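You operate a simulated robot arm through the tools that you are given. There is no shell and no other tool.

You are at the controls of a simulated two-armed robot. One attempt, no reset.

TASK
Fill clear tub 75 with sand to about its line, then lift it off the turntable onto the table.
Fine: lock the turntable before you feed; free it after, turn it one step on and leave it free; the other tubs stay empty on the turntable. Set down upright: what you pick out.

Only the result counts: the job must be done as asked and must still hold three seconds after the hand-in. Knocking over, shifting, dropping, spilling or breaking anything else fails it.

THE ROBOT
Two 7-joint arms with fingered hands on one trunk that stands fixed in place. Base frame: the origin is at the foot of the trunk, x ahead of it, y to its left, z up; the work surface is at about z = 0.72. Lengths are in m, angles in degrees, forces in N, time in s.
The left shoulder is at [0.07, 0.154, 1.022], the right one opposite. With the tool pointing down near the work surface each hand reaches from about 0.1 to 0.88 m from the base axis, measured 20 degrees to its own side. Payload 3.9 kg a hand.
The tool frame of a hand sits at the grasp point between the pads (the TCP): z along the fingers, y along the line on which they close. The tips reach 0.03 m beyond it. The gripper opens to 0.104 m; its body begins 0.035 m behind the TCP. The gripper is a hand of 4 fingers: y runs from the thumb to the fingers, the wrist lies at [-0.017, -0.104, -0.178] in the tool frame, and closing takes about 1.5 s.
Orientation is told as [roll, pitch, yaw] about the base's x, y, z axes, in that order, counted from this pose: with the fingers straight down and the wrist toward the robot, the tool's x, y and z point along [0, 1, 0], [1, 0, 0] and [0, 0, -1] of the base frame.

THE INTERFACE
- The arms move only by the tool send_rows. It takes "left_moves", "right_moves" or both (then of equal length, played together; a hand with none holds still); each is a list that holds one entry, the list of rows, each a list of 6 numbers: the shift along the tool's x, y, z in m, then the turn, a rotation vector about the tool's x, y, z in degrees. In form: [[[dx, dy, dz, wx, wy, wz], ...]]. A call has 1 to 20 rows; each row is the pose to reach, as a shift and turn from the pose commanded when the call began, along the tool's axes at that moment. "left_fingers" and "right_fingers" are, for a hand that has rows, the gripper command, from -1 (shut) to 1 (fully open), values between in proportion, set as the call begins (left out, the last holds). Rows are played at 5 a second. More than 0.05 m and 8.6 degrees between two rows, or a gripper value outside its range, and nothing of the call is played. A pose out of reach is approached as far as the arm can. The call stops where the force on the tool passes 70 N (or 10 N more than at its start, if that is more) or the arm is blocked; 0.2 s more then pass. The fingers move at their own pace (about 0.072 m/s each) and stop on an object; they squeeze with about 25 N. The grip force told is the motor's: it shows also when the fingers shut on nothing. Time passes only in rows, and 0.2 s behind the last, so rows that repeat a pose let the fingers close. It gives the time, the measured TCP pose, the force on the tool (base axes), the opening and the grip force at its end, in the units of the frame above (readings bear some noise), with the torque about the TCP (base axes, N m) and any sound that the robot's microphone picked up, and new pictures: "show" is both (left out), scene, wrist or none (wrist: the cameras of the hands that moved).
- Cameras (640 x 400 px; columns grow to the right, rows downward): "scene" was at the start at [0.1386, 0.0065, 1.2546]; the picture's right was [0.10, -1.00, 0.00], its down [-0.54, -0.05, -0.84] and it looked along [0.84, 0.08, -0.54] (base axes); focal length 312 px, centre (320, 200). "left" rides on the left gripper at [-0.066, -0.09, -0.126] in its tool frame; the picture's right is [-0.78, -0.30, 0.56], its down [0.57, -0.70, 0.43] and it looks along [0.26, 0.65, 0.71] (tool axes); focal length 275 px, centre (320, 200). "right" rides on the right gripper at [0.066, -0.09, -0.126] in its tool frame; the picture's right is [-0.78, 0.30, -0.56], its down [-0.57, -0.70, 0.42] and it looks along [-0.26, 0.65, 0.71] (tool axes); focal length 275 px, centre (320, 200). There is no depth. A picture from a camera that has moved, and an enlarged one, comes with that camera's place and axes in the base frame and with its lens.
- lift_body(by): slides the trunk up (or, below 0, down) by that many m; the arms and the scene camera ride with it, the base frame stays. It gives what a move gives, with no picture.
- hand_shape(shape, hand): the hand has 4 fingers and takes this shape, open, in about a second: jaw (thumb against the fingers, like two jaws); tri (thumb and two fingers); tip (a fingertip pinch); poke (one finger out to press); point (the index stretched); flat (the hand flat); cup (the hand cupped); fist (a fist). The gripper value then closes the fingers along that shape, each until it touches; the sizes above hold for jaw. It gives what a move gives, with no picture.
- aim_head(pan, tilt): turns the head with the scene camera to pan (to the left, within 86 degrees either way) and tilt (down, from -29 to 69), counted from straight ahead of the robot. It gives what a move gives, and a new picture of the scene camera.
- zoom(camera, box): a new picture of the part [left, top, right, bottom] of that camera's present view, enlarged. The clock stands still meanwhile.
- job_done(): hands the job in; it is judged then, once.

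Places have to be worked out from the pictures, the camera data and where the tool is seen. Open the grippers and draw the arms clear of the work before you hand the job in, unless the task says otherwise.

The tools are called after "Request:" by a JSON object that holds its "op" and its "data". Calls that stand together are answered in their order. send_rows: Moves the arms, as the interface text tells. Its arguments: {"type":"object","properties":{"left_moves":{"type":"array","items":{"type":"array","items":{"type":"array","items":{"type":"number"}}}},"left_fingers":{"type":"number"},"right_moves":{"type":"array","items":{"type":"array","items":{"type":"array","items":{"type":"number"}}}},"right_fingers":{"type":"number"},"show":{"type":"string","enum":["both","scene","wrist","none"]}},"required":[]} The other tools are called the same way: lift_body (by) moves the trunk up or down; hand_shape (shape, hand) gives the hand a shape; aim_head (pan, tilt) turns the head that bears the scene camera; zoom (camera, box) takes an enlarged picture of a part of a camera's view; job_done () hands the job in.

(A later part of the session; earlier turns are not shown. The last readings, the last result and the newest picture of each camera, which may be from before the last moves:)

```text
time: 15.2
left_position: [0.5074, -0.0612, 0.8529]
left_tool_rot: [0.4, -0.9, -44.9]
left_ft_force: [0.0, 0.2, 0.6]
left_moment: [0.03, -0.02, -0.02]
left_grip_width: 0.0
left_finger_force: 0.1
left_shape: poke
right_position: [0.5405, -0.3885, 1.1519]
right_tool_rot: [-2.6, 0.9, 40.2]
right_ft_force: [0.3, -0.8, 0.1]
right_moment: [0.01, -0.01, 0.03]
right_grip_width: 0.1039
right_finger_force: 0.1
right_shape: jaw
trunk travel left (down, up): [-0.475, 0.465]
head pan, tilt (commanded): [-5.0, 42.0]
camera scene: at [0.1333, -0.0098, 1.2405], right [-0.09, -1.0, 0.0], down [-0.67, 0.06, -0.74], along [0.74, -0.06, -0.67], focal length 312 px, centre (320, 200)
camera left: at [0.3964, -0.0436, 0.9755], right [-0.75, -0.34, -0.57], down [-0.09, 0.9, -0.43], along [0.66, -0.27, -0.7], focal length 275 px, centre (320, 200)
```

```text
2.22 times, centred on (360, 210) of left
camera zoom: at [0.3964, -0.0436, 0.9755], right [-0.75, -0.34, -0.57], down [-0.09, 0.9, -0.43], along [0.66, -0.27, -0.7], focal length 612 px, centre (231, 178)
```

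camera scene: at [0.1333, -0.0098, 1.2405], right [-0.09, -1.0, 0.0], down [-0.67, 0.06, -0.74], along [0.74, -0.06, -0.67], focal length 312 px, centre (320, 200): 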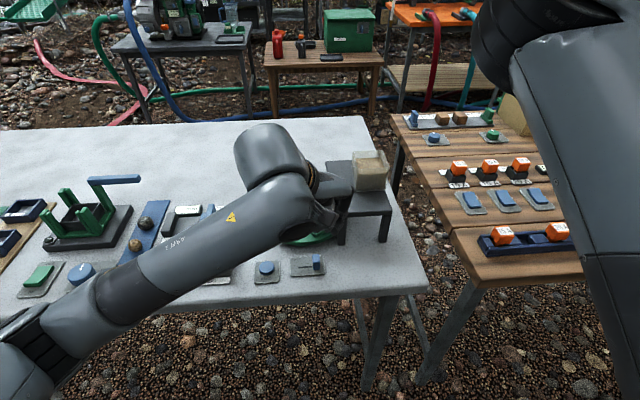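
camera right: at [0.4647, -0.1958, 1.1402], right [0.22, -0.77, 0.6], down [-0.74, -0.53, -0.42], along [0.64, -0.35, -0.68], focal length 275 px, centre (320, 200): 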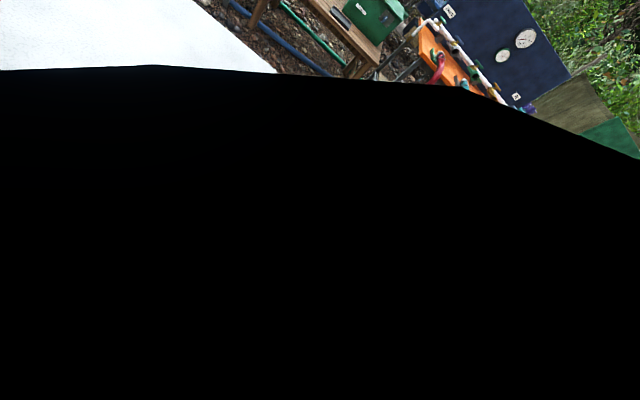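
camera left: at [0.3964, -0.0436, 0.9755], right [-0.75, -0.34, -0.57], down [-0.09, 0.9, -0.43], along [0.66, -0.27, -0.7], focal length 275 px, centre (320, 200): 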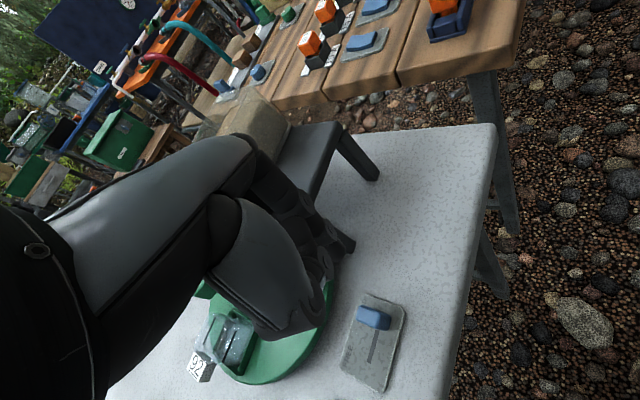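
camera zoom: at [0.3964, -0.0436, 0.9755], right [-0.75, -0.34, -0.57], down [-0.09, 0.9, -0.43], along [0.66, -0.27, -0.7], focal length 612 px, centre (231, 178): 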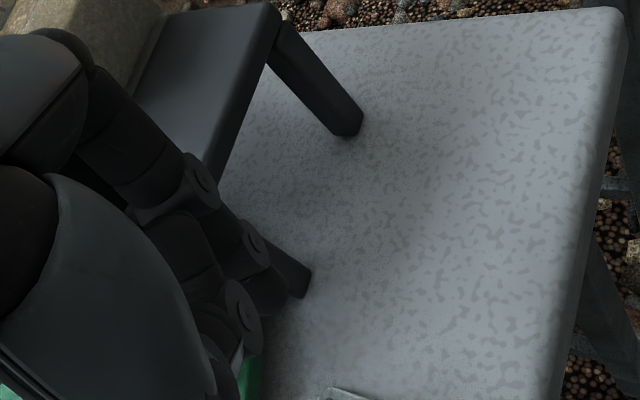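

The index is above and to the right of the knob, but the curled knuckles would come near the stand and label 72 when lowered. I turn to yaw -30 and tilt the fingertips forward about 20 degrees so the palm sits back from the turntable.

Request:
{"op": "send_rows", "data": {"left_moves": [[[-0.001, -0.004, 0.0, -5, 0.65, -3.7], [-0.002, -0.008, 0.006, -10, 1.3, -7.4], [-0.003, -0.012, 0.015, -15, 2, -11.1], [-0.0037, -0.0153, 0.024, -19.9, 2.6, -14.85]]], "show": "both"}}

Request:
{"op": "zoom", "data": {"camera": "scene", "box": [240, 200, 380, 290]}}

Request:
{"op": "zoom", "data": {"camera": "left", "box": [240, 150, 480, 350]}}

```text
time: 16.2
left_position: [0.4947, -0.052, 0.8279]
left_tool_rot: [0.1, -21.1, -30.0]
left_ft_force: [0.4, 0.3, -0.1]
left_moment: [-0.01, -0.01, 0.02]
left_grip_width: 0.0
left_finger_force: 0.0
left_shape: poke
right_position: [0.5393, -0.3875, 1.1514]
right_tool_rot: [-2.7, 1.0, 40.2]
right_ft_force: [-0.3, 0.4, 0.4]
right_moment: [-0.03, 0.03, 0.04]
right_grip_width: 0.104
right_finger_force: 0.1
right_shape: jaw
trunk travel left (down, up): [-0.475, 0.465]
head pan, tilt (commanded): [-5.0, 42.0]
camera scene: at [0.1326, -0.0093, 1.2406], right [-0.09, -1.0, 0.0], down [-0.67, 0.06, -0.74], along [0.74, -0.06, -0.67], focal length 312 px, centre (320, 200)
camera left: at [0.3505, -0.045, 0.9132], right [-0.45, -0.63, -0.63], down [-0.15, 0.75, -0.65], along [0.88, -0.2, -0.43], focal length 275 px, centre (320, 200)
```

scene: 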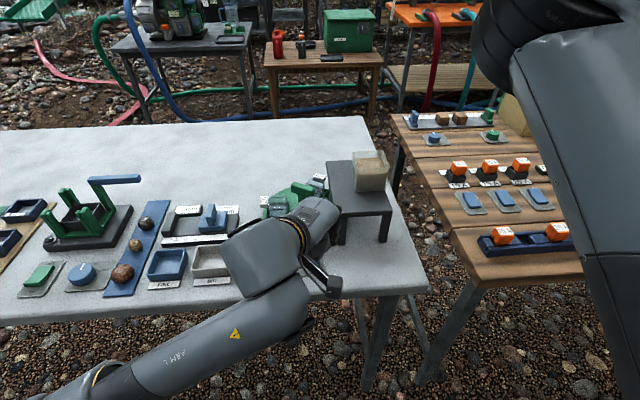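
left: 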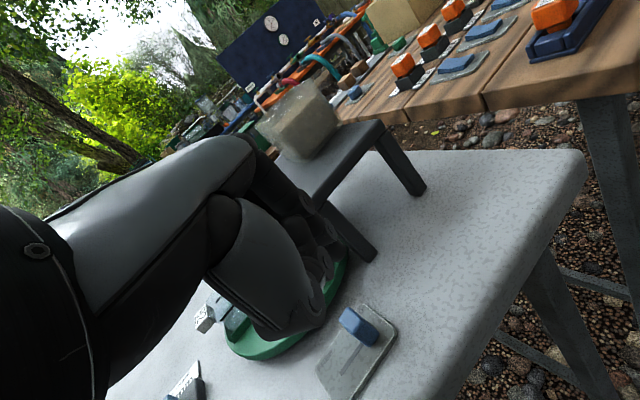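

```text
4.44 times, centred on (310, 245) of scene
camera zoom: at [0.1326, -0.0093, 1.2406], right [-0.09, -1.0, 0.0], down [-0.67, 0.06, -0.74], along [0.74, -0.06, -0.67], focal length 1388 px, centre (364, 0)
```

zoom: 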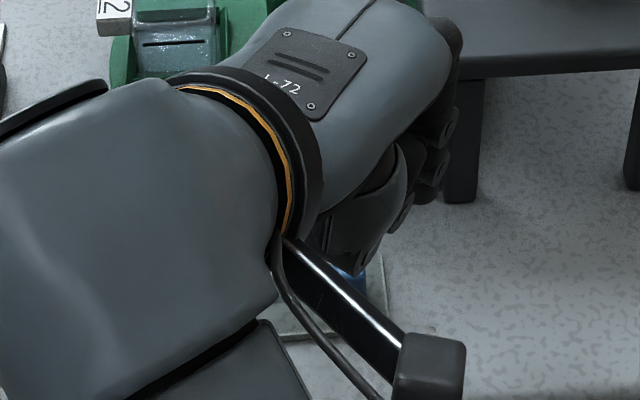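

```text
2.00 times, centred on (360, 250) of left
camera zoom: at [0.3505, -0.045, 0.9132], right [-0.45, -0.63, -0.63], down [-0.15, 0.75, -0.65], along [0.88, -0.2, -0.43], focal length 551 px, centre (240, 100)
```

zoom: 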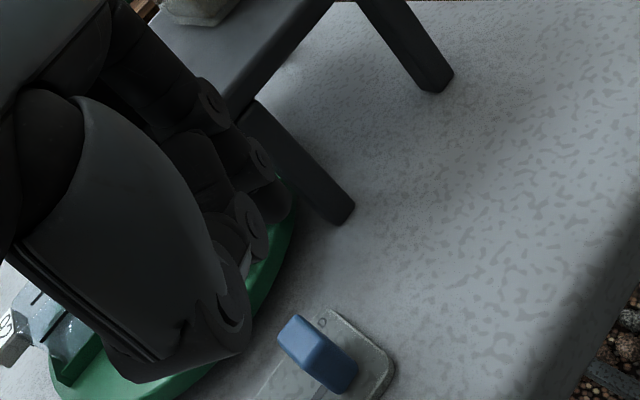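

The index tip is at about (0.504, -0.058, 0.80), just right of the knob as planned. Before lowering I check knuckle clearance to label 72 through the right hand's camera, which should look at the turntable from the right.

Request:
{"op": "zoom", "data": {"camera": "right", "box": [0, 0, 640, 400]}}

Request:
{"op": "zoom", "data": {"camera": "right", "box": [80, 100, 320, 300]}}

```text
1.00 times, centred on (320, 200) of right (not enlarged: the box is as wide or as high as the picture)
camera zoom: at [0.4263, -0.3889, 1.2774], right [0.72, -0.37, 0.59], down [-0.16, -0.91, -0.39], along [0.68, 0.18, -0.71], focal length 275 px, centre (320, 200)
```

zoom: 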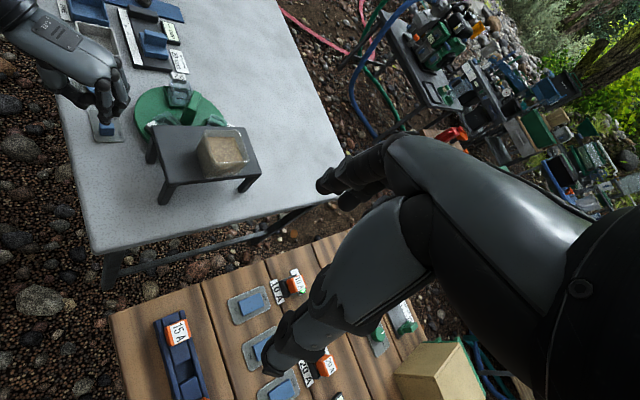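

```text
2.00 times, centred on (200, 200) of right
camera zoom: at [0.4263, -0.3889, 1.2774], right [0.72, -0.37, 0.59], down [-0.16, -0.91, -0.39], along [0.68, 0.18, -0.71], focal length 551 px, centre (560, 200)
```

zoom: 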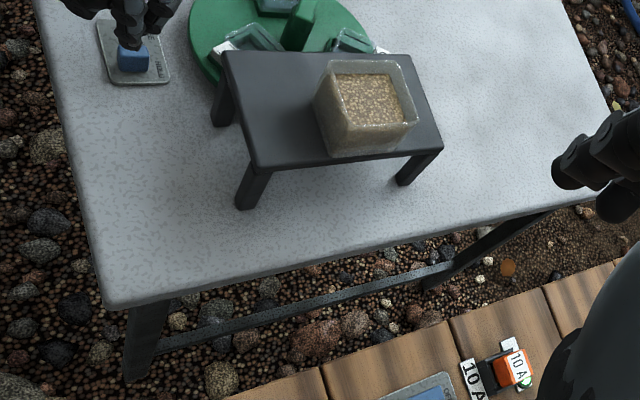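

The right camera gives a useful view of the left hand and the pads. I zoom there.

Request:
{"op": "zoom", "data": {"camera": "right", "box": [40, 40, 240, 180]}}

Request:
{"op": "zoom", "data": {"camera": "right", "box": [70, 60, 170, 150]}}

```text
2.86 times, centred on (140, 110) of right
camera zoom: at [0.4263, -0.3889, 1.2774], right [0.72, -0.37, 0.59], down [-0.16, -0.91, -0.39], along [0.68, 0.18, -0.71], focal length 786 px, centre (834, 457)
```

zoom: 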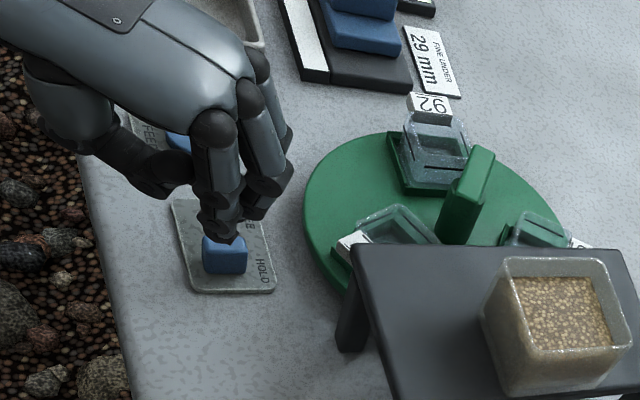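

```text
4.44 times, centred on (120, 105) of right
camera zoom: at [0.4263, -0.3889, 1.2774], right [0.72, -0.37, 0.59], down [-0.16, -0.91, -0.39], along [0.68, 0.18, -0.71], focal length 1224 px, centre (1209, 622)
```

zoom: 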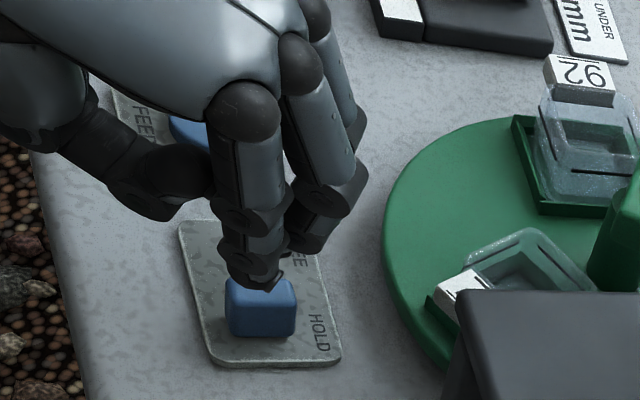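

The knob is clearly at the HOLD end, and the curled knuckles sit about 2 cm short of label 72. I lower the index straight down beside the knob.

Request:
{"op": "send_rows", "data": {"left_moves": [[[0, -0.007, 0.018, 0, 0, 0], [0, -0.014, 0.037, 0, 0, 0], [0, -0.0211, 0.055, 0, 0, 0]]], "show": "none"}}

Request:
{"op": "zoom", "data": {"camera": "right", "box": [70, 60, 170, 150]}}

Request:
{"op": "zoom", "data": {"camera": "left", "box": [240, 150, 440, 350]}}

```text
time: 17.0
left_position: [0.4939, -0.0521, 0.7686]
left_tool_rot: [0.0, -21.0, -30.0]
left_ft_force: [0.2, -1.3, -0.3]
left_moment: [-0.02, -0.01, -0.02]
left_grip_width: 0.0002
left_finger_force: 0.0
left_shape: poke
right_position: [0.5403, -0.3876, 1.1518]
right_tool_rot: [-2.8, 0.9, 40.3]
right_ft_force: [-0.7, 0.4, -0.4]
right_moment: [0.02, 0.04, -0.01]
right_grip_width: 0.104
right_finger_force: 0.1
right_shape: jaw
trunk travel left (down, up): [-0.475, 0.465]
head pan, tilt (commanded): [-5.0, 42.0]
```

```text
4.44 times, centred on (120, 105) of right
camera zoom: at [0.4264, -0.3893, 1.2772], right [0.72, -0.37, 0.59], down [-0.16, -0.91, -0.39], along [0.68, 0.18, -0.71], focal length 1224 px, centre (1209, 622)
```

zoom: 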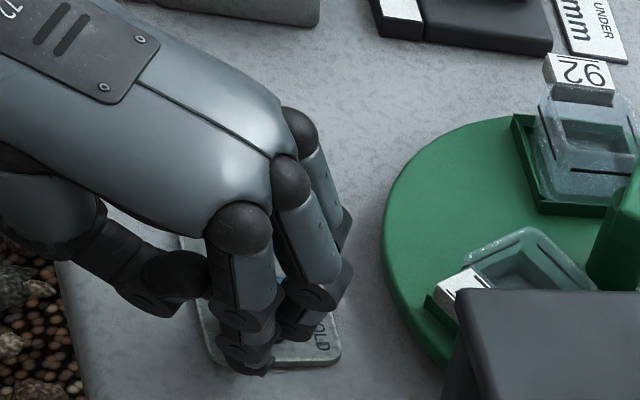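

```text
2.00 times, centred on (340, 250) of left
camera zoom: at [0.3506, -0.0448, 0.8545], right [-0.45, -0.63, -0.63], down [-0.15, 0.75, -0.65], along [0.88, -0.2, -0.43], focal length 551 px, centre (280, 100)
```

zoom: 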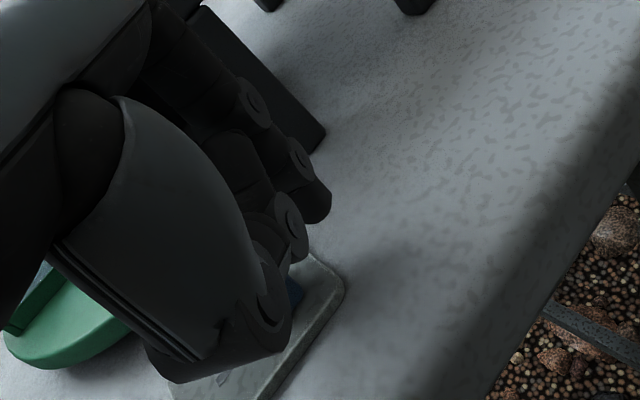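

The index tip is beside the knob at about z 0.74. I push it toward +y in small steps toward FREE.

Request:
{"op": "send_rows", "data": {"left_moves": [[[0.0061, -0.0033, -0.00125, 0, 0, 0], [0.0121, -0.0065, -0.0025, 0, 0, 0], [0.0182, -0.0098, -0.00375, 0, 0, 0], [0.0243, -0.0131, -0.005, 0, 0, 0], [0.0303, -0.0163, -0.0063, 0, 0, 0], [0.0355, -0.0191, -0.0073, 0, 0, 0]]], "show": "none"}}

Request:
{"op": "zoom", "data": {"camera": "right", "box": [70, 60, 170, 150]}}

Request:
{"op": "zoom", "data": {"camera": "left", "box": [240, 150, 440, 350]}}

```text
time: 18.4
left_position: [0.4938, -0.0128, 0.7699]
left_tool_rot: [0.0, -21.0, -30.2]
left_ft_force: [-0.5, -10.1, -2.0]
left_moment: [-0.22, 0.02, -0.13]
left_grip_width: 0.0001
left_finger_force: 0.0
left_shape: poke
right_position: [0.5384, -0.3899, 1.1513]
right_tool_rot: [-2.5, 0.9, 40.2]
right_ft_force: [-0.4, -0.3, 0.8]
right_moment: [-0.02, -0.01, 0.01]
right_grip_width: 0.1038
right_finger_force: 0.1
right_shape: jaw
trunk travel left (down, up): [-0.475, 0.465]
head pan, tilt (commanded): [-5.0, 42.0]
```

```text
4.44 times, centred on (120, 105) of right
camera zoom: at [0.426, -0.3916, 1.2765], right [0.72, -0.38, 0.59], down [-0.16, -0.91, -0.39], along [0.68, 0.18, -0.71], focal length 1224 px, centre (1209, 622)
```

zoom: 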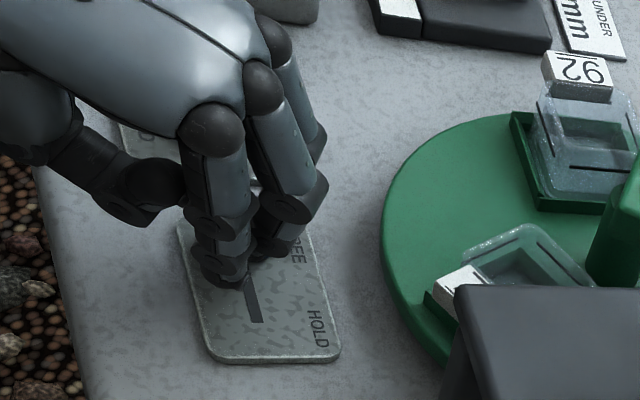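

```text
2.00 times, centred on (340, 250) of left
camera zoom: at [0.3505, -0.006, 0.8548], right [-0.46, -0.63, -0.63], down [-0.15, 0.75, -0.65], along [0.88, -0.2, -0.43], focal length 551 px, centre (280, 100)
```

zoom: 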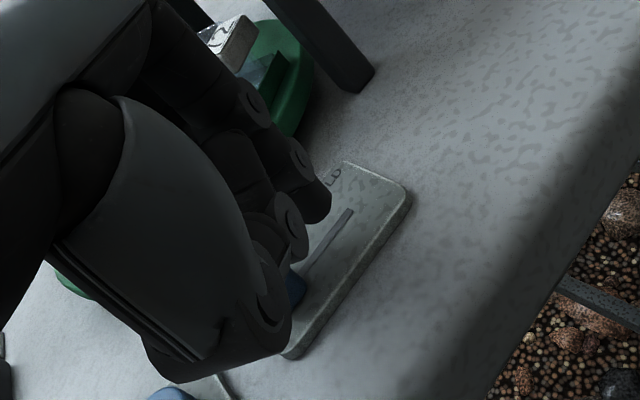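

The knob has moved and the push force is 10 N. I push a few millimetres more to make sure it reaches the FREE end.

Request:
{"op": "send_rows", "data": {"left_moves": [[[0.0017, -0.0009, -0.0004, 0, 0, 0], [0.0035, -0.0019, -0.0007, 0, 0, 0], [0.0035, -0.0019, -0.0007, 0, 0, 0]]], "show": "none"}}

```text
time: 19.2
left_position: [0.4942, -0.0124, 0.769]
left_tool_rot: [0.0, -21.0, -30.3]
left_ft_force: [-4.3, -29.4, -1.9]
left_moment: [-0.59, 0.15, -0.38]
left_grip_width: 0.0
left_finger_force: 0.1
left_shape: poke
right_position: [0.5389, -0.3917, 1.1507]
right_tool_rot: [-2.4, 0.8, 40.3]
right_ft_force: [-0.2, 0.4, -0.2]
right_moment: [0.01, 0.01, -0.03]
right_grip_width: 0.104
right_finger_force: 0.1
right_shape: jaw
trunk travel left (down, up): [-0.475, 0.465]
head pan, tilt (commanded): [-5.0, 42.0]
```

At 29 N with no motion the knob is against its FREE stop. I back off to the right, then rise straight up.

Request:
{"op": "send_rows", "data": {"left_moves": [[[-0.007, 0.0035, 0.0015, 0, 0, 0], [-0.014, 0.0075, 0.003, 0, 0, 0], [-0.014, 0.022, -0.034, 0, 0, 0], [-0.014, 0.037, -0.072, 0, 0, 0], [-0.014, 0.05, -0.108, 0, 0, 0]]], "show": "none"}}

Request:
{"op": "zoom", "data": {"camera": "right", "box": [40, 40, 240, 180]}}

Request:
{"op": "zoom", "data": {"camera": "right", "box": [110, 60, 230, 160]}}

```text
time: 20.4
left_position: [0.4927, -0.024, 0.888]
left_tool_rot: [0.2, -20.8, -30.1]
left_ft_force: [-0.6, 0.7, -0.1]
left_moment: [0.01, -0.01, 0.02]
left_grip_width: 0.0
left_finger_force: 0.1
left_shape: poke
right_position: [0.5391, -0.3882, 1.1513]
right_tool_rot: [-2.6, 1.0, 40.3]
right_ft_force: [-0.2, 0.1, -0.4]
right_moment: [0.02, -0.04, -0.02]
right_grip_width: 0.1042
right_finger_force: 0.1
right_shape: jaw
trunk travel left (down, up): [-0.475, 0.465]
head pan, tilt (commanded): [-5.0, 42.0]
```

```text
2.86 times, centred on (140, 110) of right
camera zoom: at [0.4269, -0.3894, 1.277], right [0.72, -0.37, 0.59], down [-0.16, -0.91, -0.39], along [0.68, 0.18, -0.71], focal length 786 px, centre (834, 457)
```

zoom: 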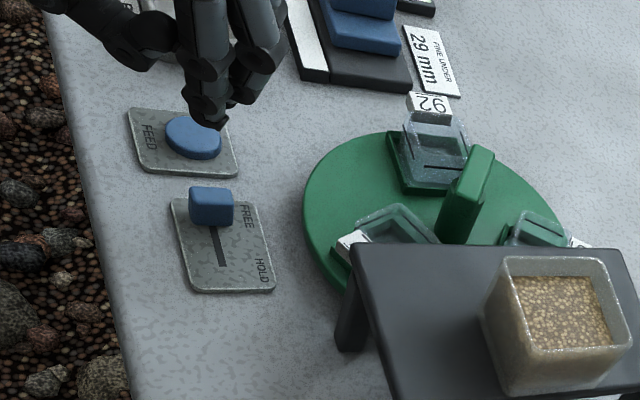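

```text
4.00 times, centred on (170, 110) of right
camera zoom: at [0.4269, -0.3894, 1.277], right [0.72, -0.37, 0.59], down [-0.16, -0.91, -0.39], along [0.68, 0.18, -0.71], focal length 1101 px, centre (920, 560)
```

zoom: 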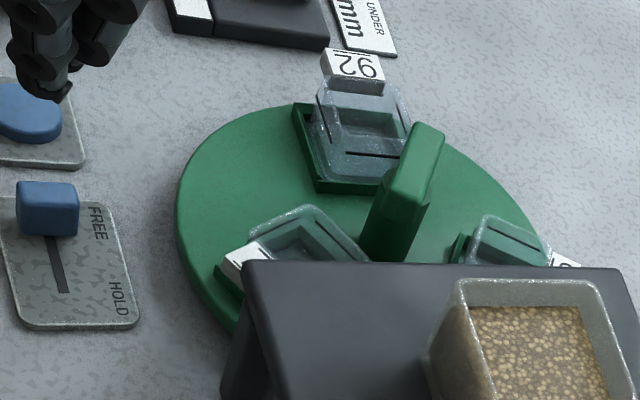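

The slider is now at FREE. I lift the left hand away, level it, and return it to jaw shape, then study the T-handle from the scene camera.

Request:
{"op": "send_rows", "data": {"left_moves": [[[0.02, -0.001, -0.03, 4, 0, 0], [0.05, -0.002, -0.06, 8, 0, 0], [0.08, -0.003, -0.08, 12, 0, 0], [0.11, -0.004, -0.1, 16, 0, 0], [0.138, -0.005, -0.122, 21, 0, 0]]], "show": "none"}}

Request:
{"op": "hand_shape", "data": {"shape": "jaw", "hand": "left"}}

Request:
{"op": "zoom", "data": {"camera": "scene", "box": [250, 160, 360, 260]}}

Request:
{"op": "zoom", "data": {"camera": "scene", "box": [0, 0, 640, 400]}}

```text
time: 21.6
left_position: [0.5206, 0.1223, 1.0007]
left_tool_rot: [0.1, 0.0, -29.9]
left_ft_force: [-0.3, 0.8, -0.8]
left_moment: [0.0, -0.04, 0.01]
left_grip_width: 0.0
left_finger_force: 0.0
left_shape: poke
right_position: [0.5395, -0.3857, 1.1517]
right_tool_rot: [-2.6, 1.0, 40.3]
right_ft_force: [-0.5, 0.0, -0.5]
right_moment: [-0.03, 0.0, 0.01]
right_grip_width: 0.1039
right_finger_force: 0.1
right_shape: jaw
trunk travel left (down, up): [-0.475, 0.465]
head pan, tilt (commanded): [-5.0, 42.0]
```

```text
time: 22.5
left_position: [0.5213, 0.1197, 1.0003]
left_tool_rot: [0.1, 0.0, -30.0]
left_ft_force: [0.2, -0.7, -0.7]
left_moment: [-0.01, 0.02, 0.03]
left_grip_width: 0.1038
left_finger_force: 0.1
left_shape: jaw
right_position: [0.5396, -0.3885, 1.1516]
right_tool_rot: [-2.7, 0.9, 40.1]
right_ft_force: [0.5, 0.0, 0.0]
right_moment: [0.03, 0.01, 0.0]
right_grip_width: 0.1041
right_finger_force: 0.1
right_shape: jaw
trunk travel left (down, up): [-0.475, 0.465]
head pan, tilt (commanded): [-5.0, 42.0]
```

```text
4.00 times, centred on (305, 210) of scene
camera zoom: at [0.133, -0.0093, 1.2405], right [-0.09, -1.0, 0.0], down [-0.67, 0.06, -0.74], along [0.74, -0.07, -0.67], focal length 1249 px, centre (380, 160)
```

zoom: 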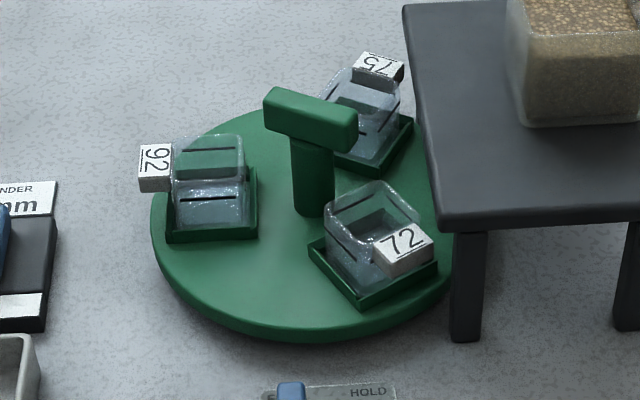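

```text
1.00 times, centred on (320, 200) of scene (not enlarged: the box is as wide or as high as the picture)
camera zoom: at [0.133, -0.0093, 1.2405], right [-0.09, -1.0, 0.0], down [-0.67, 0.06, -0.74], along [0.74, -0.07, -0.67], focal length 312 px, centre (320, 200)
```

zoom: 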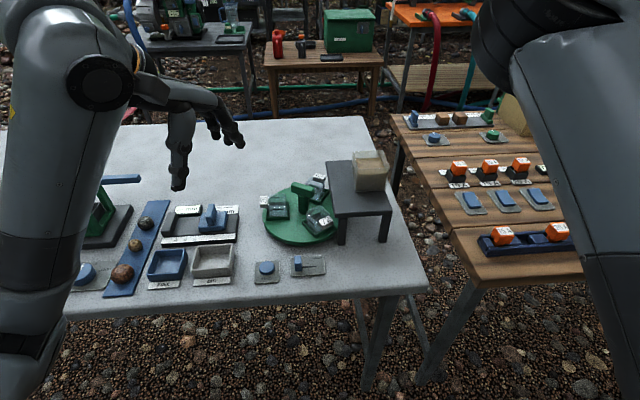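

The turntable centre and T-bar are near (0.649, -0.0175), the bar top is at z 0.816 and it lies along 60/-120 degrees, so a yaw of -30 straddles it. I bring the left hand above it with a part-opened jaw.

Request:
{"op": "send_rows", "data": {"left_moves": [[[-0.009, 0.03, 0.01, 0, 0, 0], [-0.018, 0.06, 0.02, 0, 0, 0], [-0.027, 0.09, 0.04, 0, 0, 0], [-0.036, 0.12, 0.06, 0, 0, 0], [-0.046, 0.15, 0.08, 0, 0, 0], [-0.0547, 0.1793, 0.1, 0, 0, 0], [-0.0547, 0.1793, 0.1, 0, 0, 0]]], "left_fingers": -0.04, "show": "both"}}

Request:
{"op": "zoom", "data": {"camera": "right", "box": [100, 40, 260, 180]}}

Request:
{"op": "zoom", "data": {"camera": "scene", "box": [240, 140, 380, 260]}}

```text
time: 24.1
left_position: [0.6487, -0.0161, 0.9018]
left_tool_rot: [0.1, 0.0, -30.1]
left_ft_force: [-1.3, 0.5, 1.4]
left_moment: [0.01, 0.01, -0.01]
left_grip_width: 0.0503
left_finger_force: 0.0
left_shape: jaw
right_position: [0.5401, -0.3878, 1.1527]
right_tool_rot: [-2.7, 0.9, 40.2]
right_ft_force: [0.1, -0.5, 0.0]
right_moment: [0.0, 0.0, 0.0]
right_grip_width: 0.1038
right_finger_force: 0.1
right_shape: jaw
trunk travel left (down, up): [-0.475, 0.465]
head pan, tilt (commanded): [-5.0, 42.0]
camera scene: at [0.1325, -0.0089, 1.2405], right [-0.09, -1.0, 0.0], down [-0.67, 0.06, -0.74], along [0.74, -0.07, -0.67], focal length 312 px, centre (320, 200)
camera left: at [0.5396, -0.0286, 1.0261], right [-0.64, -0.52, -0.56], down [-0.32, 0.85, -0.42], along [0.69, -0.09, -0.71], focal length 275 px, centre (320, 200)
```

scene: 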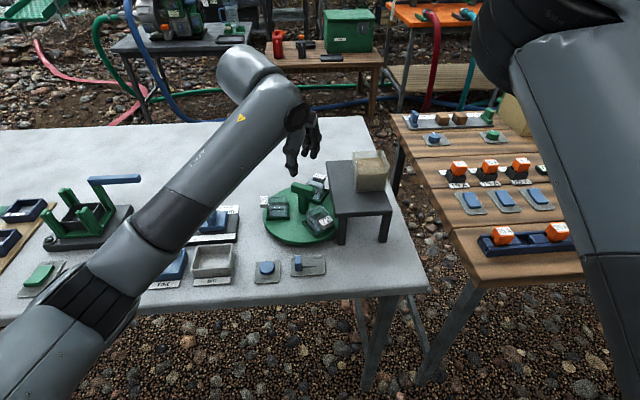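
left: 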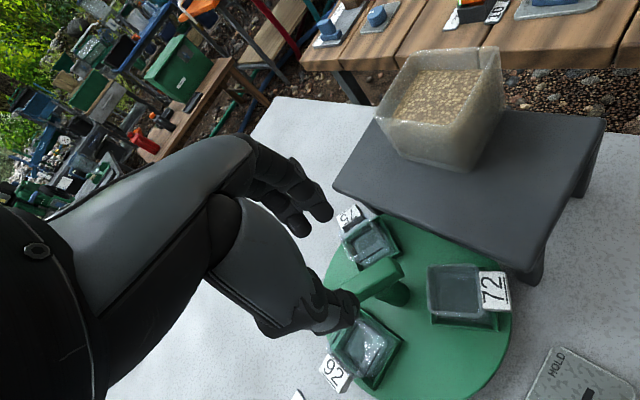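

```text
2.86 times, centred on (180, 110) of right
camera zoom: at [0.4261, -0.3886, 1.2776], right [0.72, -0.37, 0.59], down [-0.16, -0.91, -0.39], along [0.68, 0.18, -0.71], focal length 786 px, centre (720, 457)
```

zoom: 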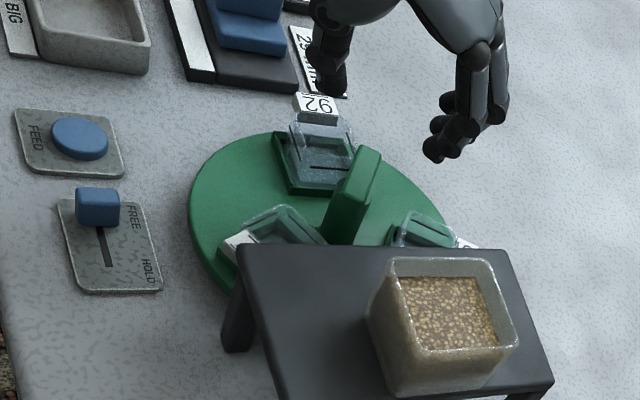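

```text
3.33 times, centred on (310, 200) of scene
camera zoom: at [0.1325, -0.0089, 1.2405], right [-0.09, -1.0, 0.0], down [-0.67, 0.06, -0.74], along [0.74, -0.07, -0.67], focal length 1041 px, centre (353, 200)
```

zoom: 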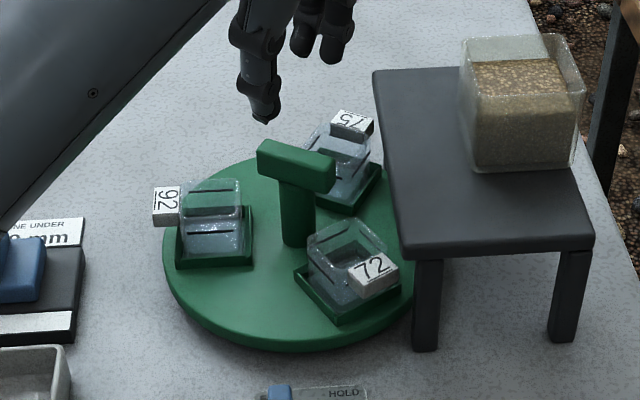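

The jaw is centred above the bar. I check the bar and tub angles in the left camera before going down.

Request:
{"op": "zoom", "data": {"camera": "left", "box": [300, 180, 540, 400]}}

```text
1.82 times, centred on (420, 290) of left
camera zoom: at [0.5396, -0.0286, 1.0261], right [-0.64, -0.52, -0.56], down [-0.32, 0.85, -0.42], along [0.69, -0.09, -0.71], focal length 500 px, centre (138, 36)
```

zoom: 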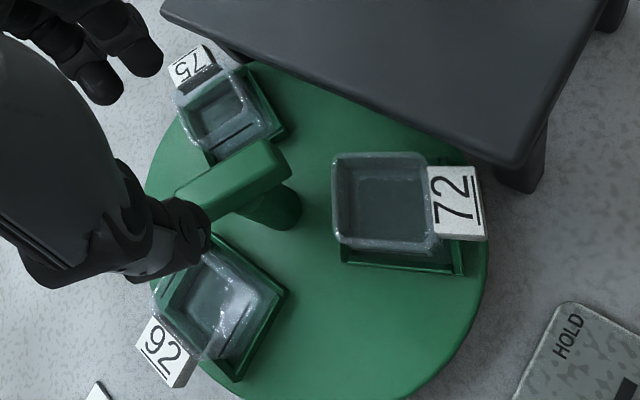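

All three tubs are visible and the jaw lines up with the bar. I descend to straddle the bar with the tips just above tub-top height.

Request:
{"op": "send_rows", "data": {"left_moves": [[[0, -0.001, 0.02, 0, 0, 0], [0, -0.001, 0.04, 0, 0, 0], [0, -0.001, 0.06, 0, 0, 0], [0, -0.001, 0.077, 0, 0, 0]]], "show": "none"}}

Request:
{"op": "zoom", "data": {"camera": "right", "box": [100, 40, 260, 180]}}

Request:
{"op": "zoom", "data": {"camera": "left", "box": [300, 180, 540, 400]}}

Request:
{"op": "zoom", "data": {"camera": "scene", "box": [250, 160, 360, 260]}}

```text
time: 25.1
left_position: [0.6488, -0.014, 0.8236]
left_tool_rot: [0.0, 0.1, -29.9]
left_ft_force: [-0.6, 0.0, 0.0]
left_moment: [-0.01, 0.01, -0.03]
left_grip_width: 0.0505
left_finger_force: 0.1
left_shape: jaw
right_position: [0.5387, -0.3882, 1.1529]
right_tool_rot: [-2.6, 1.0, 40.1]
right_ft_force: [0.5, -1.0, -0.2]
right_moment: [0.01, 0.01, -0.01]
right_grip_width: 0.1039
right_finger_force: 0.1
right_shape: jaw
trunk travel left (down, up): [-0.475, 0.465]
head pan, tilt (commanded): [-5.0, 42.0]
```

```text
2.86 times, centred on (180, 110) of right
camera zoom: at [0.4269, -0.3891, 1.2772], right [0.72, -0.37, 0.59], down [-0.16, -0.91, -0.39], along [0.68, 0.18, -0.71], focal length 786 px, centre (720, 457)
```

zoom: 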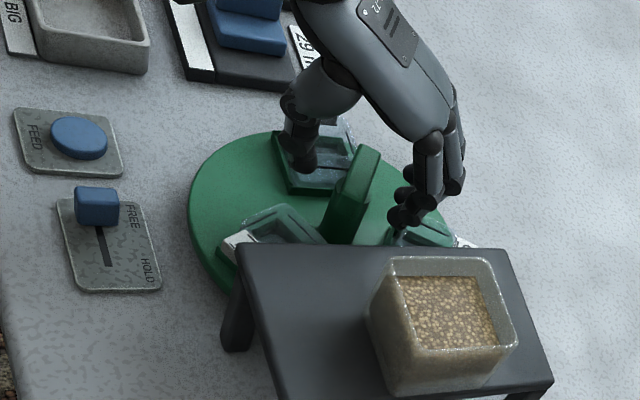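

```text
1.82 times, centred on (420, 290) of left
camera zoom: at [0.5393, -0.0274, 0.949], right [-0.64, -0.52, -0.56], down [-0.32, 0.85, -0.42], along [0.69, -0.09, -0.71], focal length 500 px, centre (138, 36)
```

zoom: 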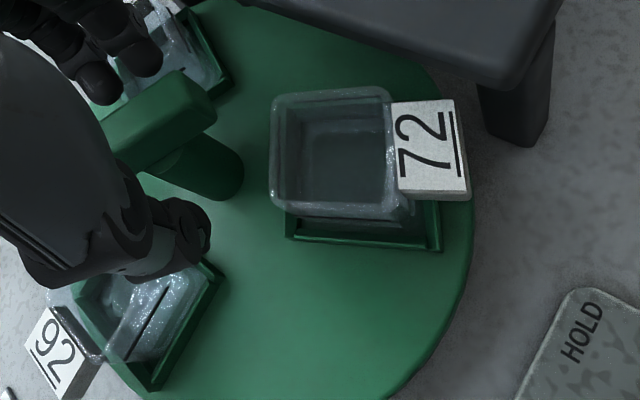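

```text
4.00 times, centred on (305, 210) of scene
camera zoom: at [0.1332, -0.0094, 1.2405], right [-0.09, -1.0, 0.0], down [-0.67, 0.06, -0.74], along [0.74, -0.06, -0.67], focal length 1249 px, centre (380, 160)
```

zoom: 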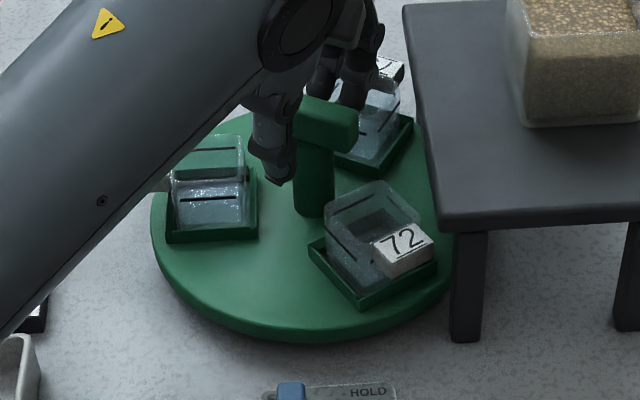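

The thumb and fingers straddle the bar with no contact so far. I close the jaw on it.

Request:
{"op": "send_rows", "data": {"left_moves": [[[0, 0, 0, 0, 0, 0], [0, 0, 0, 0, 0, 0], [0, 0, 0, 0, 0, 0], [0, 0, 0, 0, 0, 0], [0, 0, 0, 0, 0, 0], [0, 0, 0, 0, 0, 0]]], "left_fingers": -1, "show": "none"}}

Request:
{"op": "zoom", "data": {"camera": "scene", "box": [250, 160, 360, 260]}}

Request:
{"op": "zoom", "data": {"camera": "left", "box": [300, 180, 540, 400]}}

```text
time: 26.5
left_position: [0.6487, -0.0155, 0.823]
left_tool_rot: [0.1, 0.0, -30.1]
left_ft_force: [0.8, 0.8, -1.5]
left_moment: [0.03, 0.05, 0.05]
left_grip_width: 0.0126
left_finger_force: 24.4
left_shape: jaw
right_position: [0.5403, -0.3874, 1.1528]
right_tool_rot: [-2.8, 0.9, 40.1]
right_ft_force: [-0.5, -0.5, 0.6]
right_moment: [0.0, 0.03, 0.01]
right_grip_width: 0.1038
right_finger_force: 0.0
right_shape: jaw
trunk travel left (down, up): [-0.475, 0.465]
head pan, tilt (commanded): [-5.0, 42.0]
```

```text
4.00 times, centred on (305, 210) of scene
camera zoom: at [0.1332, -0.0095, 1.2404], right [-0.09, -1.0, 0.0], down [-0.67, 0.06, -0.74], along [0.74, -0.06, -0.67], focal length 1249 px, centre (380, 160)
```

zoom: 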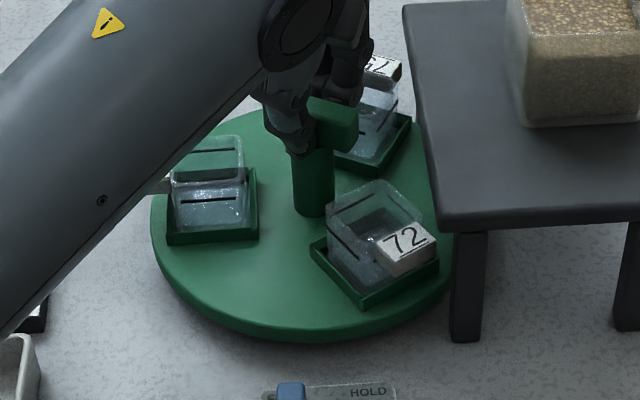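

```text
1.82 times, centred on (420, 290) of left
camera zoom: at [0.5392, -0.0275, 0.9492], right [-0.64, -0.52, -0.56], down [-0.32, 0.85, -0.42], along [0.69, -0.09, -0.71], focal length 500 px, centre (138, 36)
```

zoom: 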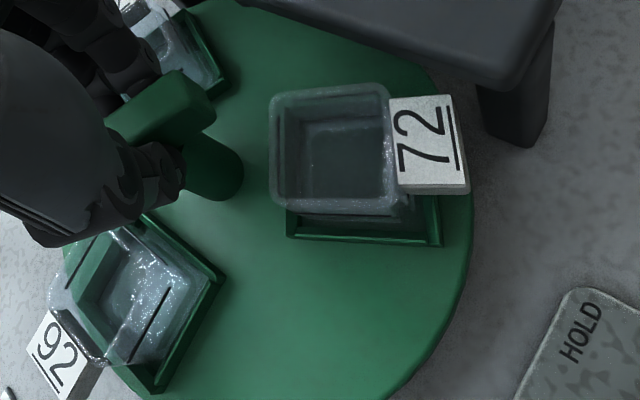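

The bar is gripped (0.0126 m wide) with the turntable still in place. I turn it clockwise by a first 15 degrees and listen for clicks and read the torque.

Request:
{"op": "send_rows", "data": {"left_moves": [[[0, 0, 0, 0, 0, 3], [0, 0, 0, 0, 0, 6], [0, 0, 0, 0, 0, 9], [0, 0, 0, 0, 0, 12], [0, 0, 0, 0, 0, 15]]], "show": "none"}}

Request:
{"op": "zoom", "data": {"camera": "scene", "box": [250, 160, 360, 260]}}

```text
time: 27.7
left_position: [0.6489, -0.0151, 0.8234]
left_tool_rot: [0.2, 0.0, -45.0]
left_ft_force: [3.3, 3.1, 2.8]
left_moment: [0.06, -0.02, 0.05]
left_grip_width: 0.0124
left_finger_force: 25.0
left_shape: jaw
right_position: [0.5401, -0.3866, 1.151]
right_tool_rot: [-2.7, 1.0, 40.3]
right_ft_force: [-0.3, -0.9, 0.3]
right_moment: [-0.02, 0.02, -0.02]
right_grip_width: 0.1042
right_finger_force: 0.1
right_shape: jaw
trunk travel left (down, up): [-0.475, 0.465]
head pan, tilt (commanded): [-5.0, 42.0]
```

```text
4.00 times, centred on (305, 210) of scene
camera zoom: at [0.1332, -0.0089, 1.2405], right [-0.09, -1.0, 0.0], down [-0.67, 0.06, -0.74], along [0.74, -0.06, -0.67], focal length 1249 px, centre (380, 160)
```

zoom: 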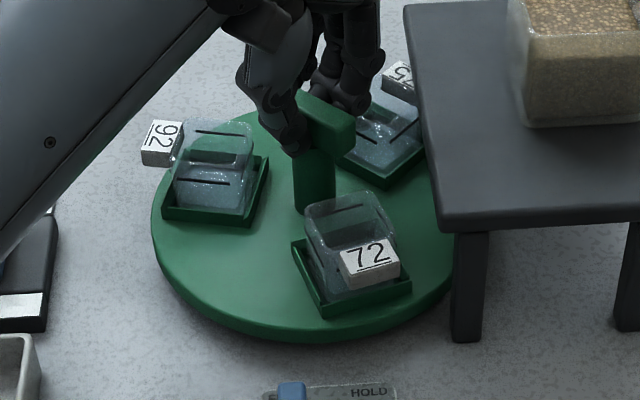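

The turntable turns freely with it. The stand's underside is about z 0.797 versus label top 0.785, so it should pass; I turn another 15 degrees while watching the forces.

Request:
{"op": "send_rows", "data": {"left_moves": [[[0, 0, 0, 0, 0, 3], [0, 0, 0, 0, 0, 6], [0, 0, 0, 0, 0, 9], [0, 0, 0, 0, 0, 12], [0, 0, 0, 0, 0, 15]]], "show": "none"}}

Request:
{"op": "zoom", "data": {"camera": "scene", "box": [250, 160, 360, 260]}}

Request:
{"op": "zoom", "data": {"camera": "right", "box": [100, 40, 260, 180]}}

```text
time: 28.9
left_position: [0.6486, -0.0142, 0.8236]
left_tool_rot: [0.1, 0.0, -60.0]
left_ft_force: [5.3, 5.1, 3.8]
left_moment: [0.14, -0.1, 0.02]
left_grip_width: 0.0121
left_finger_force: 25.3
left_shape: jaw
right_position: [0.5411, -0.3868, 1.1523]
right_tool_rot: [-2.7, 1.1, 40.3]
right_ft_force: [0.4, -0.7, -0.5]
right_moment: [-0.03, 0.02, 0.01]
right_grip_width: 0.1038
right_finger_force: 0.1
right_shape: jaw
trunk travel left (down, up): [-0.475, 0.465]
head pan, tilt (commanded): [-5.0, 42.0]
```

```text
4.00 times, centred on (305, 210) of scene
camera zoom: at [0.1335, -0.0085, 1.2404], right [-0.09, -1.0, 0.0], down [-0.67, 0.06, -0.74], along [0.74, -0.07, -0.67], focal length 1249 px, centre (380, 160)
```

zoom: 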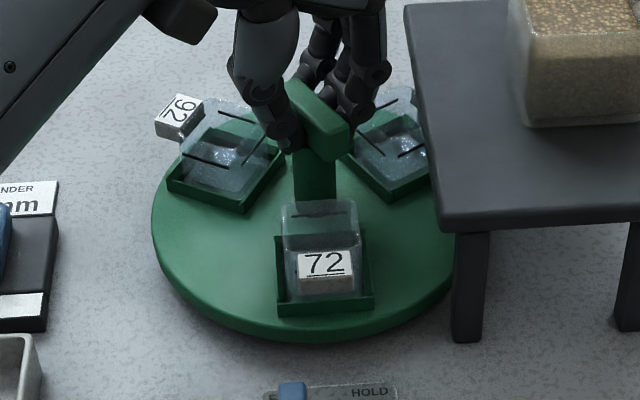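

```text
2.86 times, centred on (180, 110) of right
camera zoom: at [0.4273, -0.3881, 1.2773], right [0.72, -0.37, 0.59], down [-0.16, -0.91, -0.39], along [0.68, 0.18, -0.71], focal length 786 px, centre (720, 457)
```

zoom: 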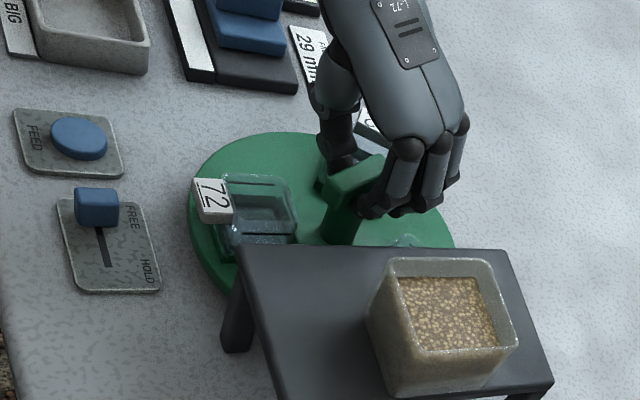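

Turning well: tub 72 now faces the robot and 75 is going under the stand edge. I continue 15 degrees with a small shift to relieve the side force.

Request:
{"op": "send_rows", "data": {"left_moves": [[[0.0008, -0.0002, 0, 0, 0, 3], [0.0015, -0.0004, 0, 0, 0, 6], [0.002, -0.0006, 0, 0, 0, 9], [0.0025, -0.0007, 0, 0, 0, 12], [0.0027, -0.0007, 0, 0, 0, 15]]], "show": "none"}}

Request:
{"op": "zoom", "data": {"camera": "scene", "box": [250, 160, 360, 260]}}

Request:
{"op": "zoom", "data": {"camera": "left", "box": [240, 60, 600, 400]}}

```text
time: 30.1
left_position: [0.6494, -0.0152, 0.8231]
left_tool_rot: [0.1, 0.1, -75.2]
left_ft_force: [-0.6, 1.3, 2.5]
left_moment: [0.11, 0.03, 0.02]
left_grip_width: 0.0124
left_finger_force: 24.3
left_shape: jaw
right_position: [0.5387, -0.3885, 1.1524]
right_tool_rot: [-2.7, 0.9, 40.2]
right_ft_force: [0.6, -0.7, -0.4]
right_moment: [-0.01, -0.02, 0.0]
right_grip_width: 0.1036
right_finger_force: 0.0
right_shape: jaw
trunk travel left (down, up): [-0.475, 0.465]
head pan, tilt (commanded): [-5.0, 42.0]
```

```text
4.00 times, centred on (305, 210) of scene
camera zoom: at [0.1323, -0.0093, 1.2405], right [-0.09, -1.0, 0.0], down [-0.67, 0.06, -0.74], along [0.74, -0.07, -0.67], focal length 1249 px, centre (380, 160)
```

zoom: 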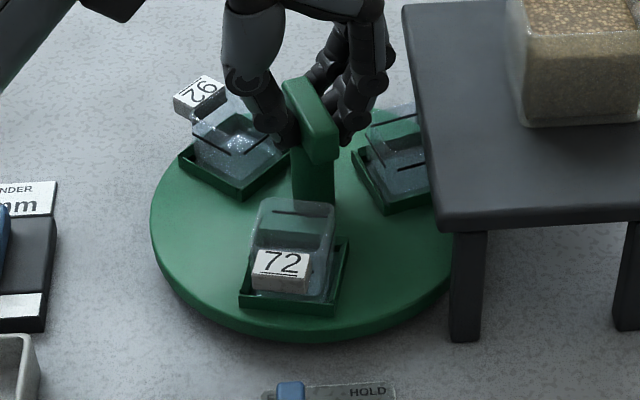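

```text
1.18 times, centred on (420, 230) of left
camera zoom: at [0.5639, 0.055, 0.9493], right [-0.83, 0.09, -0.56], down [0.37, 0.83, -0.42], along [0.42, -0.56, -0.71], focal length 324 px, centre (202, 165)
```

zoom: 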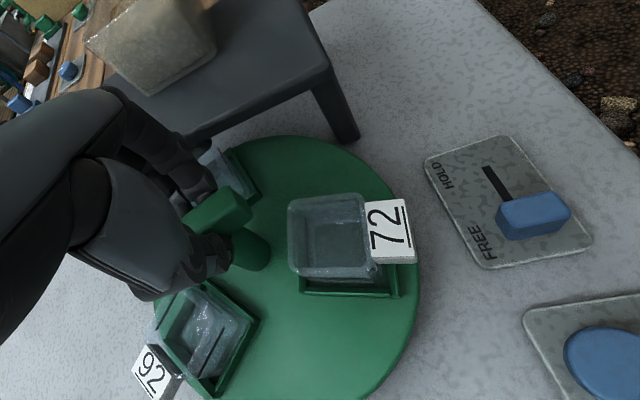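

Forces are small again. I turn the last 15 degrees so tub 75 points straight at the stand.

Request:
{"op": "send_rows", "data": {"left_moves": [[[0, 0, 0, 0, 0, 3], [0, 0, 0, 0, 0, 6], [0, 0, 0, 0, 0, 9], [0, 0, 0, 0, 0, 12], [0, 0, 0, 0, 0, 15]]], "show": "none"}}

Request:
{"op": "zoom", "data": {"camera": "scene", "box": [250, 160, 360, 260]}}

Request:
{"op": "zoom", "data": {"camera": "left", "box": [240, 60, 600, 400]}}

Request:
{"op": "zoom", "data": {"camera": "right", "box": [100, 40, 260, 180]}}

```text
time: 31.3
left_position: [0.6506, -0.0144, 0.8234]
left_tool_rot: [0.0, 0.1, -90.1]
left_ft_force: [-2.0, -2.0, 0.2]
left_moment: [0.01, 0.06, -0.02]
left_grip_width: 0.0122
left_finger_force: 25.0
left_shape: jaw
right_position: [0.5393, -0.3877, 1.152]
right_tool_rot: [-2.7, 0.8, 40.3]
right_ft_force: [-0.9, -0.1, -0.7]
right_moment: [0.0, -0.01, 0.0]
right_grip_width: 0.1041
right_finger_force: 0.0
right_shape: jaw
trunk travel left (down, up): [-0.475, 0.465]
head pan, tilt (commanded): [-5.0, 42.0]
```

```text
4.00 times, centred on (305, 210) of scene
camera zoom: at [0.1326, -0.0097, 1.2405], right [-0.09, -1.0, 0.0], down [-0.67, 0.06, -0.74], along [0.74, -0.06, -0.67], focal length 1249 px, centre (380, 160)
```

zoom: 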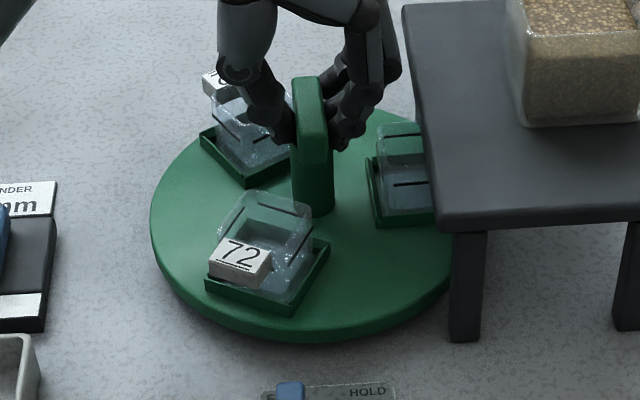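

```text
1.18 times, centred on (420, 230) of left
camera zoom: at [0.5852, 0.0752, 0.9494], right [-0.77, 0.3, -0.56], down [0.57, 0.7, -0.42], along [0.26, -0.65, -0.71], focal length 324 px, centre (202, 165)
```

zoom: 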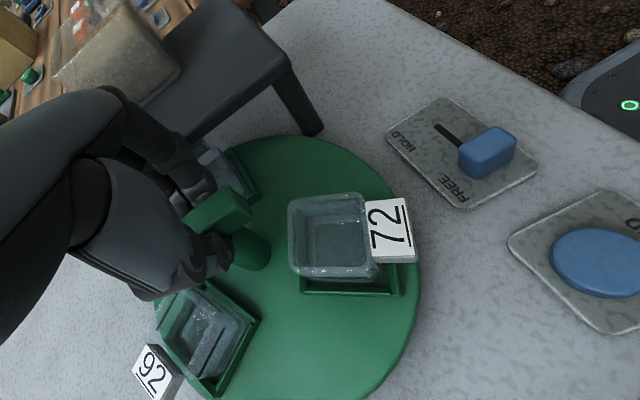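

```text
2.86 times, centred on (180, 110) of right
camera zoom: at [0.4261, -0.3895, 1.2772], right [0.72, -0.37, 0.59], down [-0.16, -0.91, -0.39], along [0.68, 0.18, -0.71], focal length 786 px, centre (720, 457)
```

zoom: 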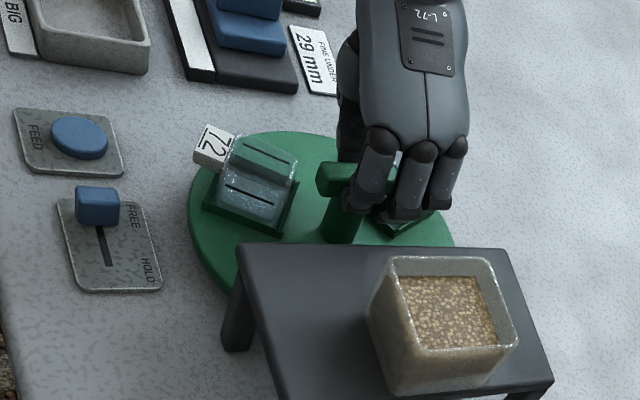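

Tub 75's inner half is visible at the stand edge, and the bar lies along x. I look closely at the tub and the stand edge from the left and scene cameras.

Request:
{"op": "zoom", "data": {"camera": "left", "box": [300, 90, 420, 210]}}

Request:
{"op": "zoom", "data": {"camera": "scene", "box": [300, 180, 370, 240]}}

```text
3.33 times, centred on (360, 150) of left
camera zoom: at [0.5852, 0.0752, 0.9494], right [-0.77, 0.3, -0.56], down [0.57, 0.7, -0.42], along [0.26, -0.65, -0.71], focal length 918 px, centre (187, 367)
```

zoom: 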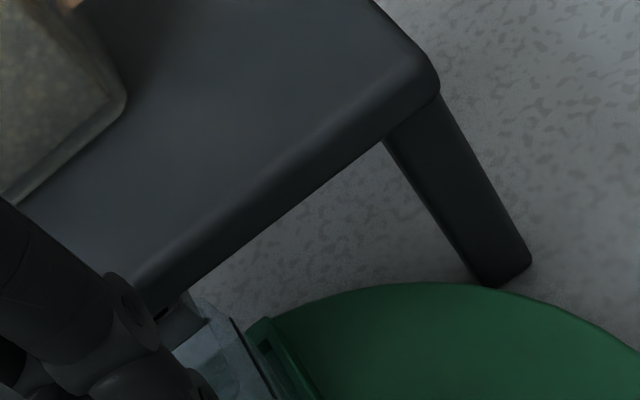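

```text
6.67 times, centred on (335, 210) of scene
camera zoom: at [0.1326, -0.0097, 1.2405], right [-0.09, -1.0, 0.0], down [-0.67, 0.06, -0.74], along [0.74, -0.06, -0.67], focal length 2082 px, centre (220, 133)
```

zoom: 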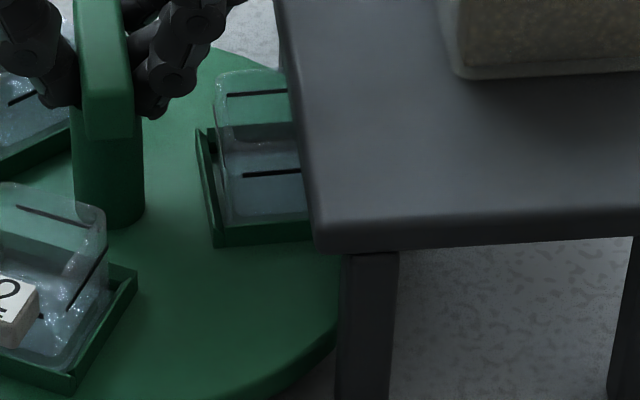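

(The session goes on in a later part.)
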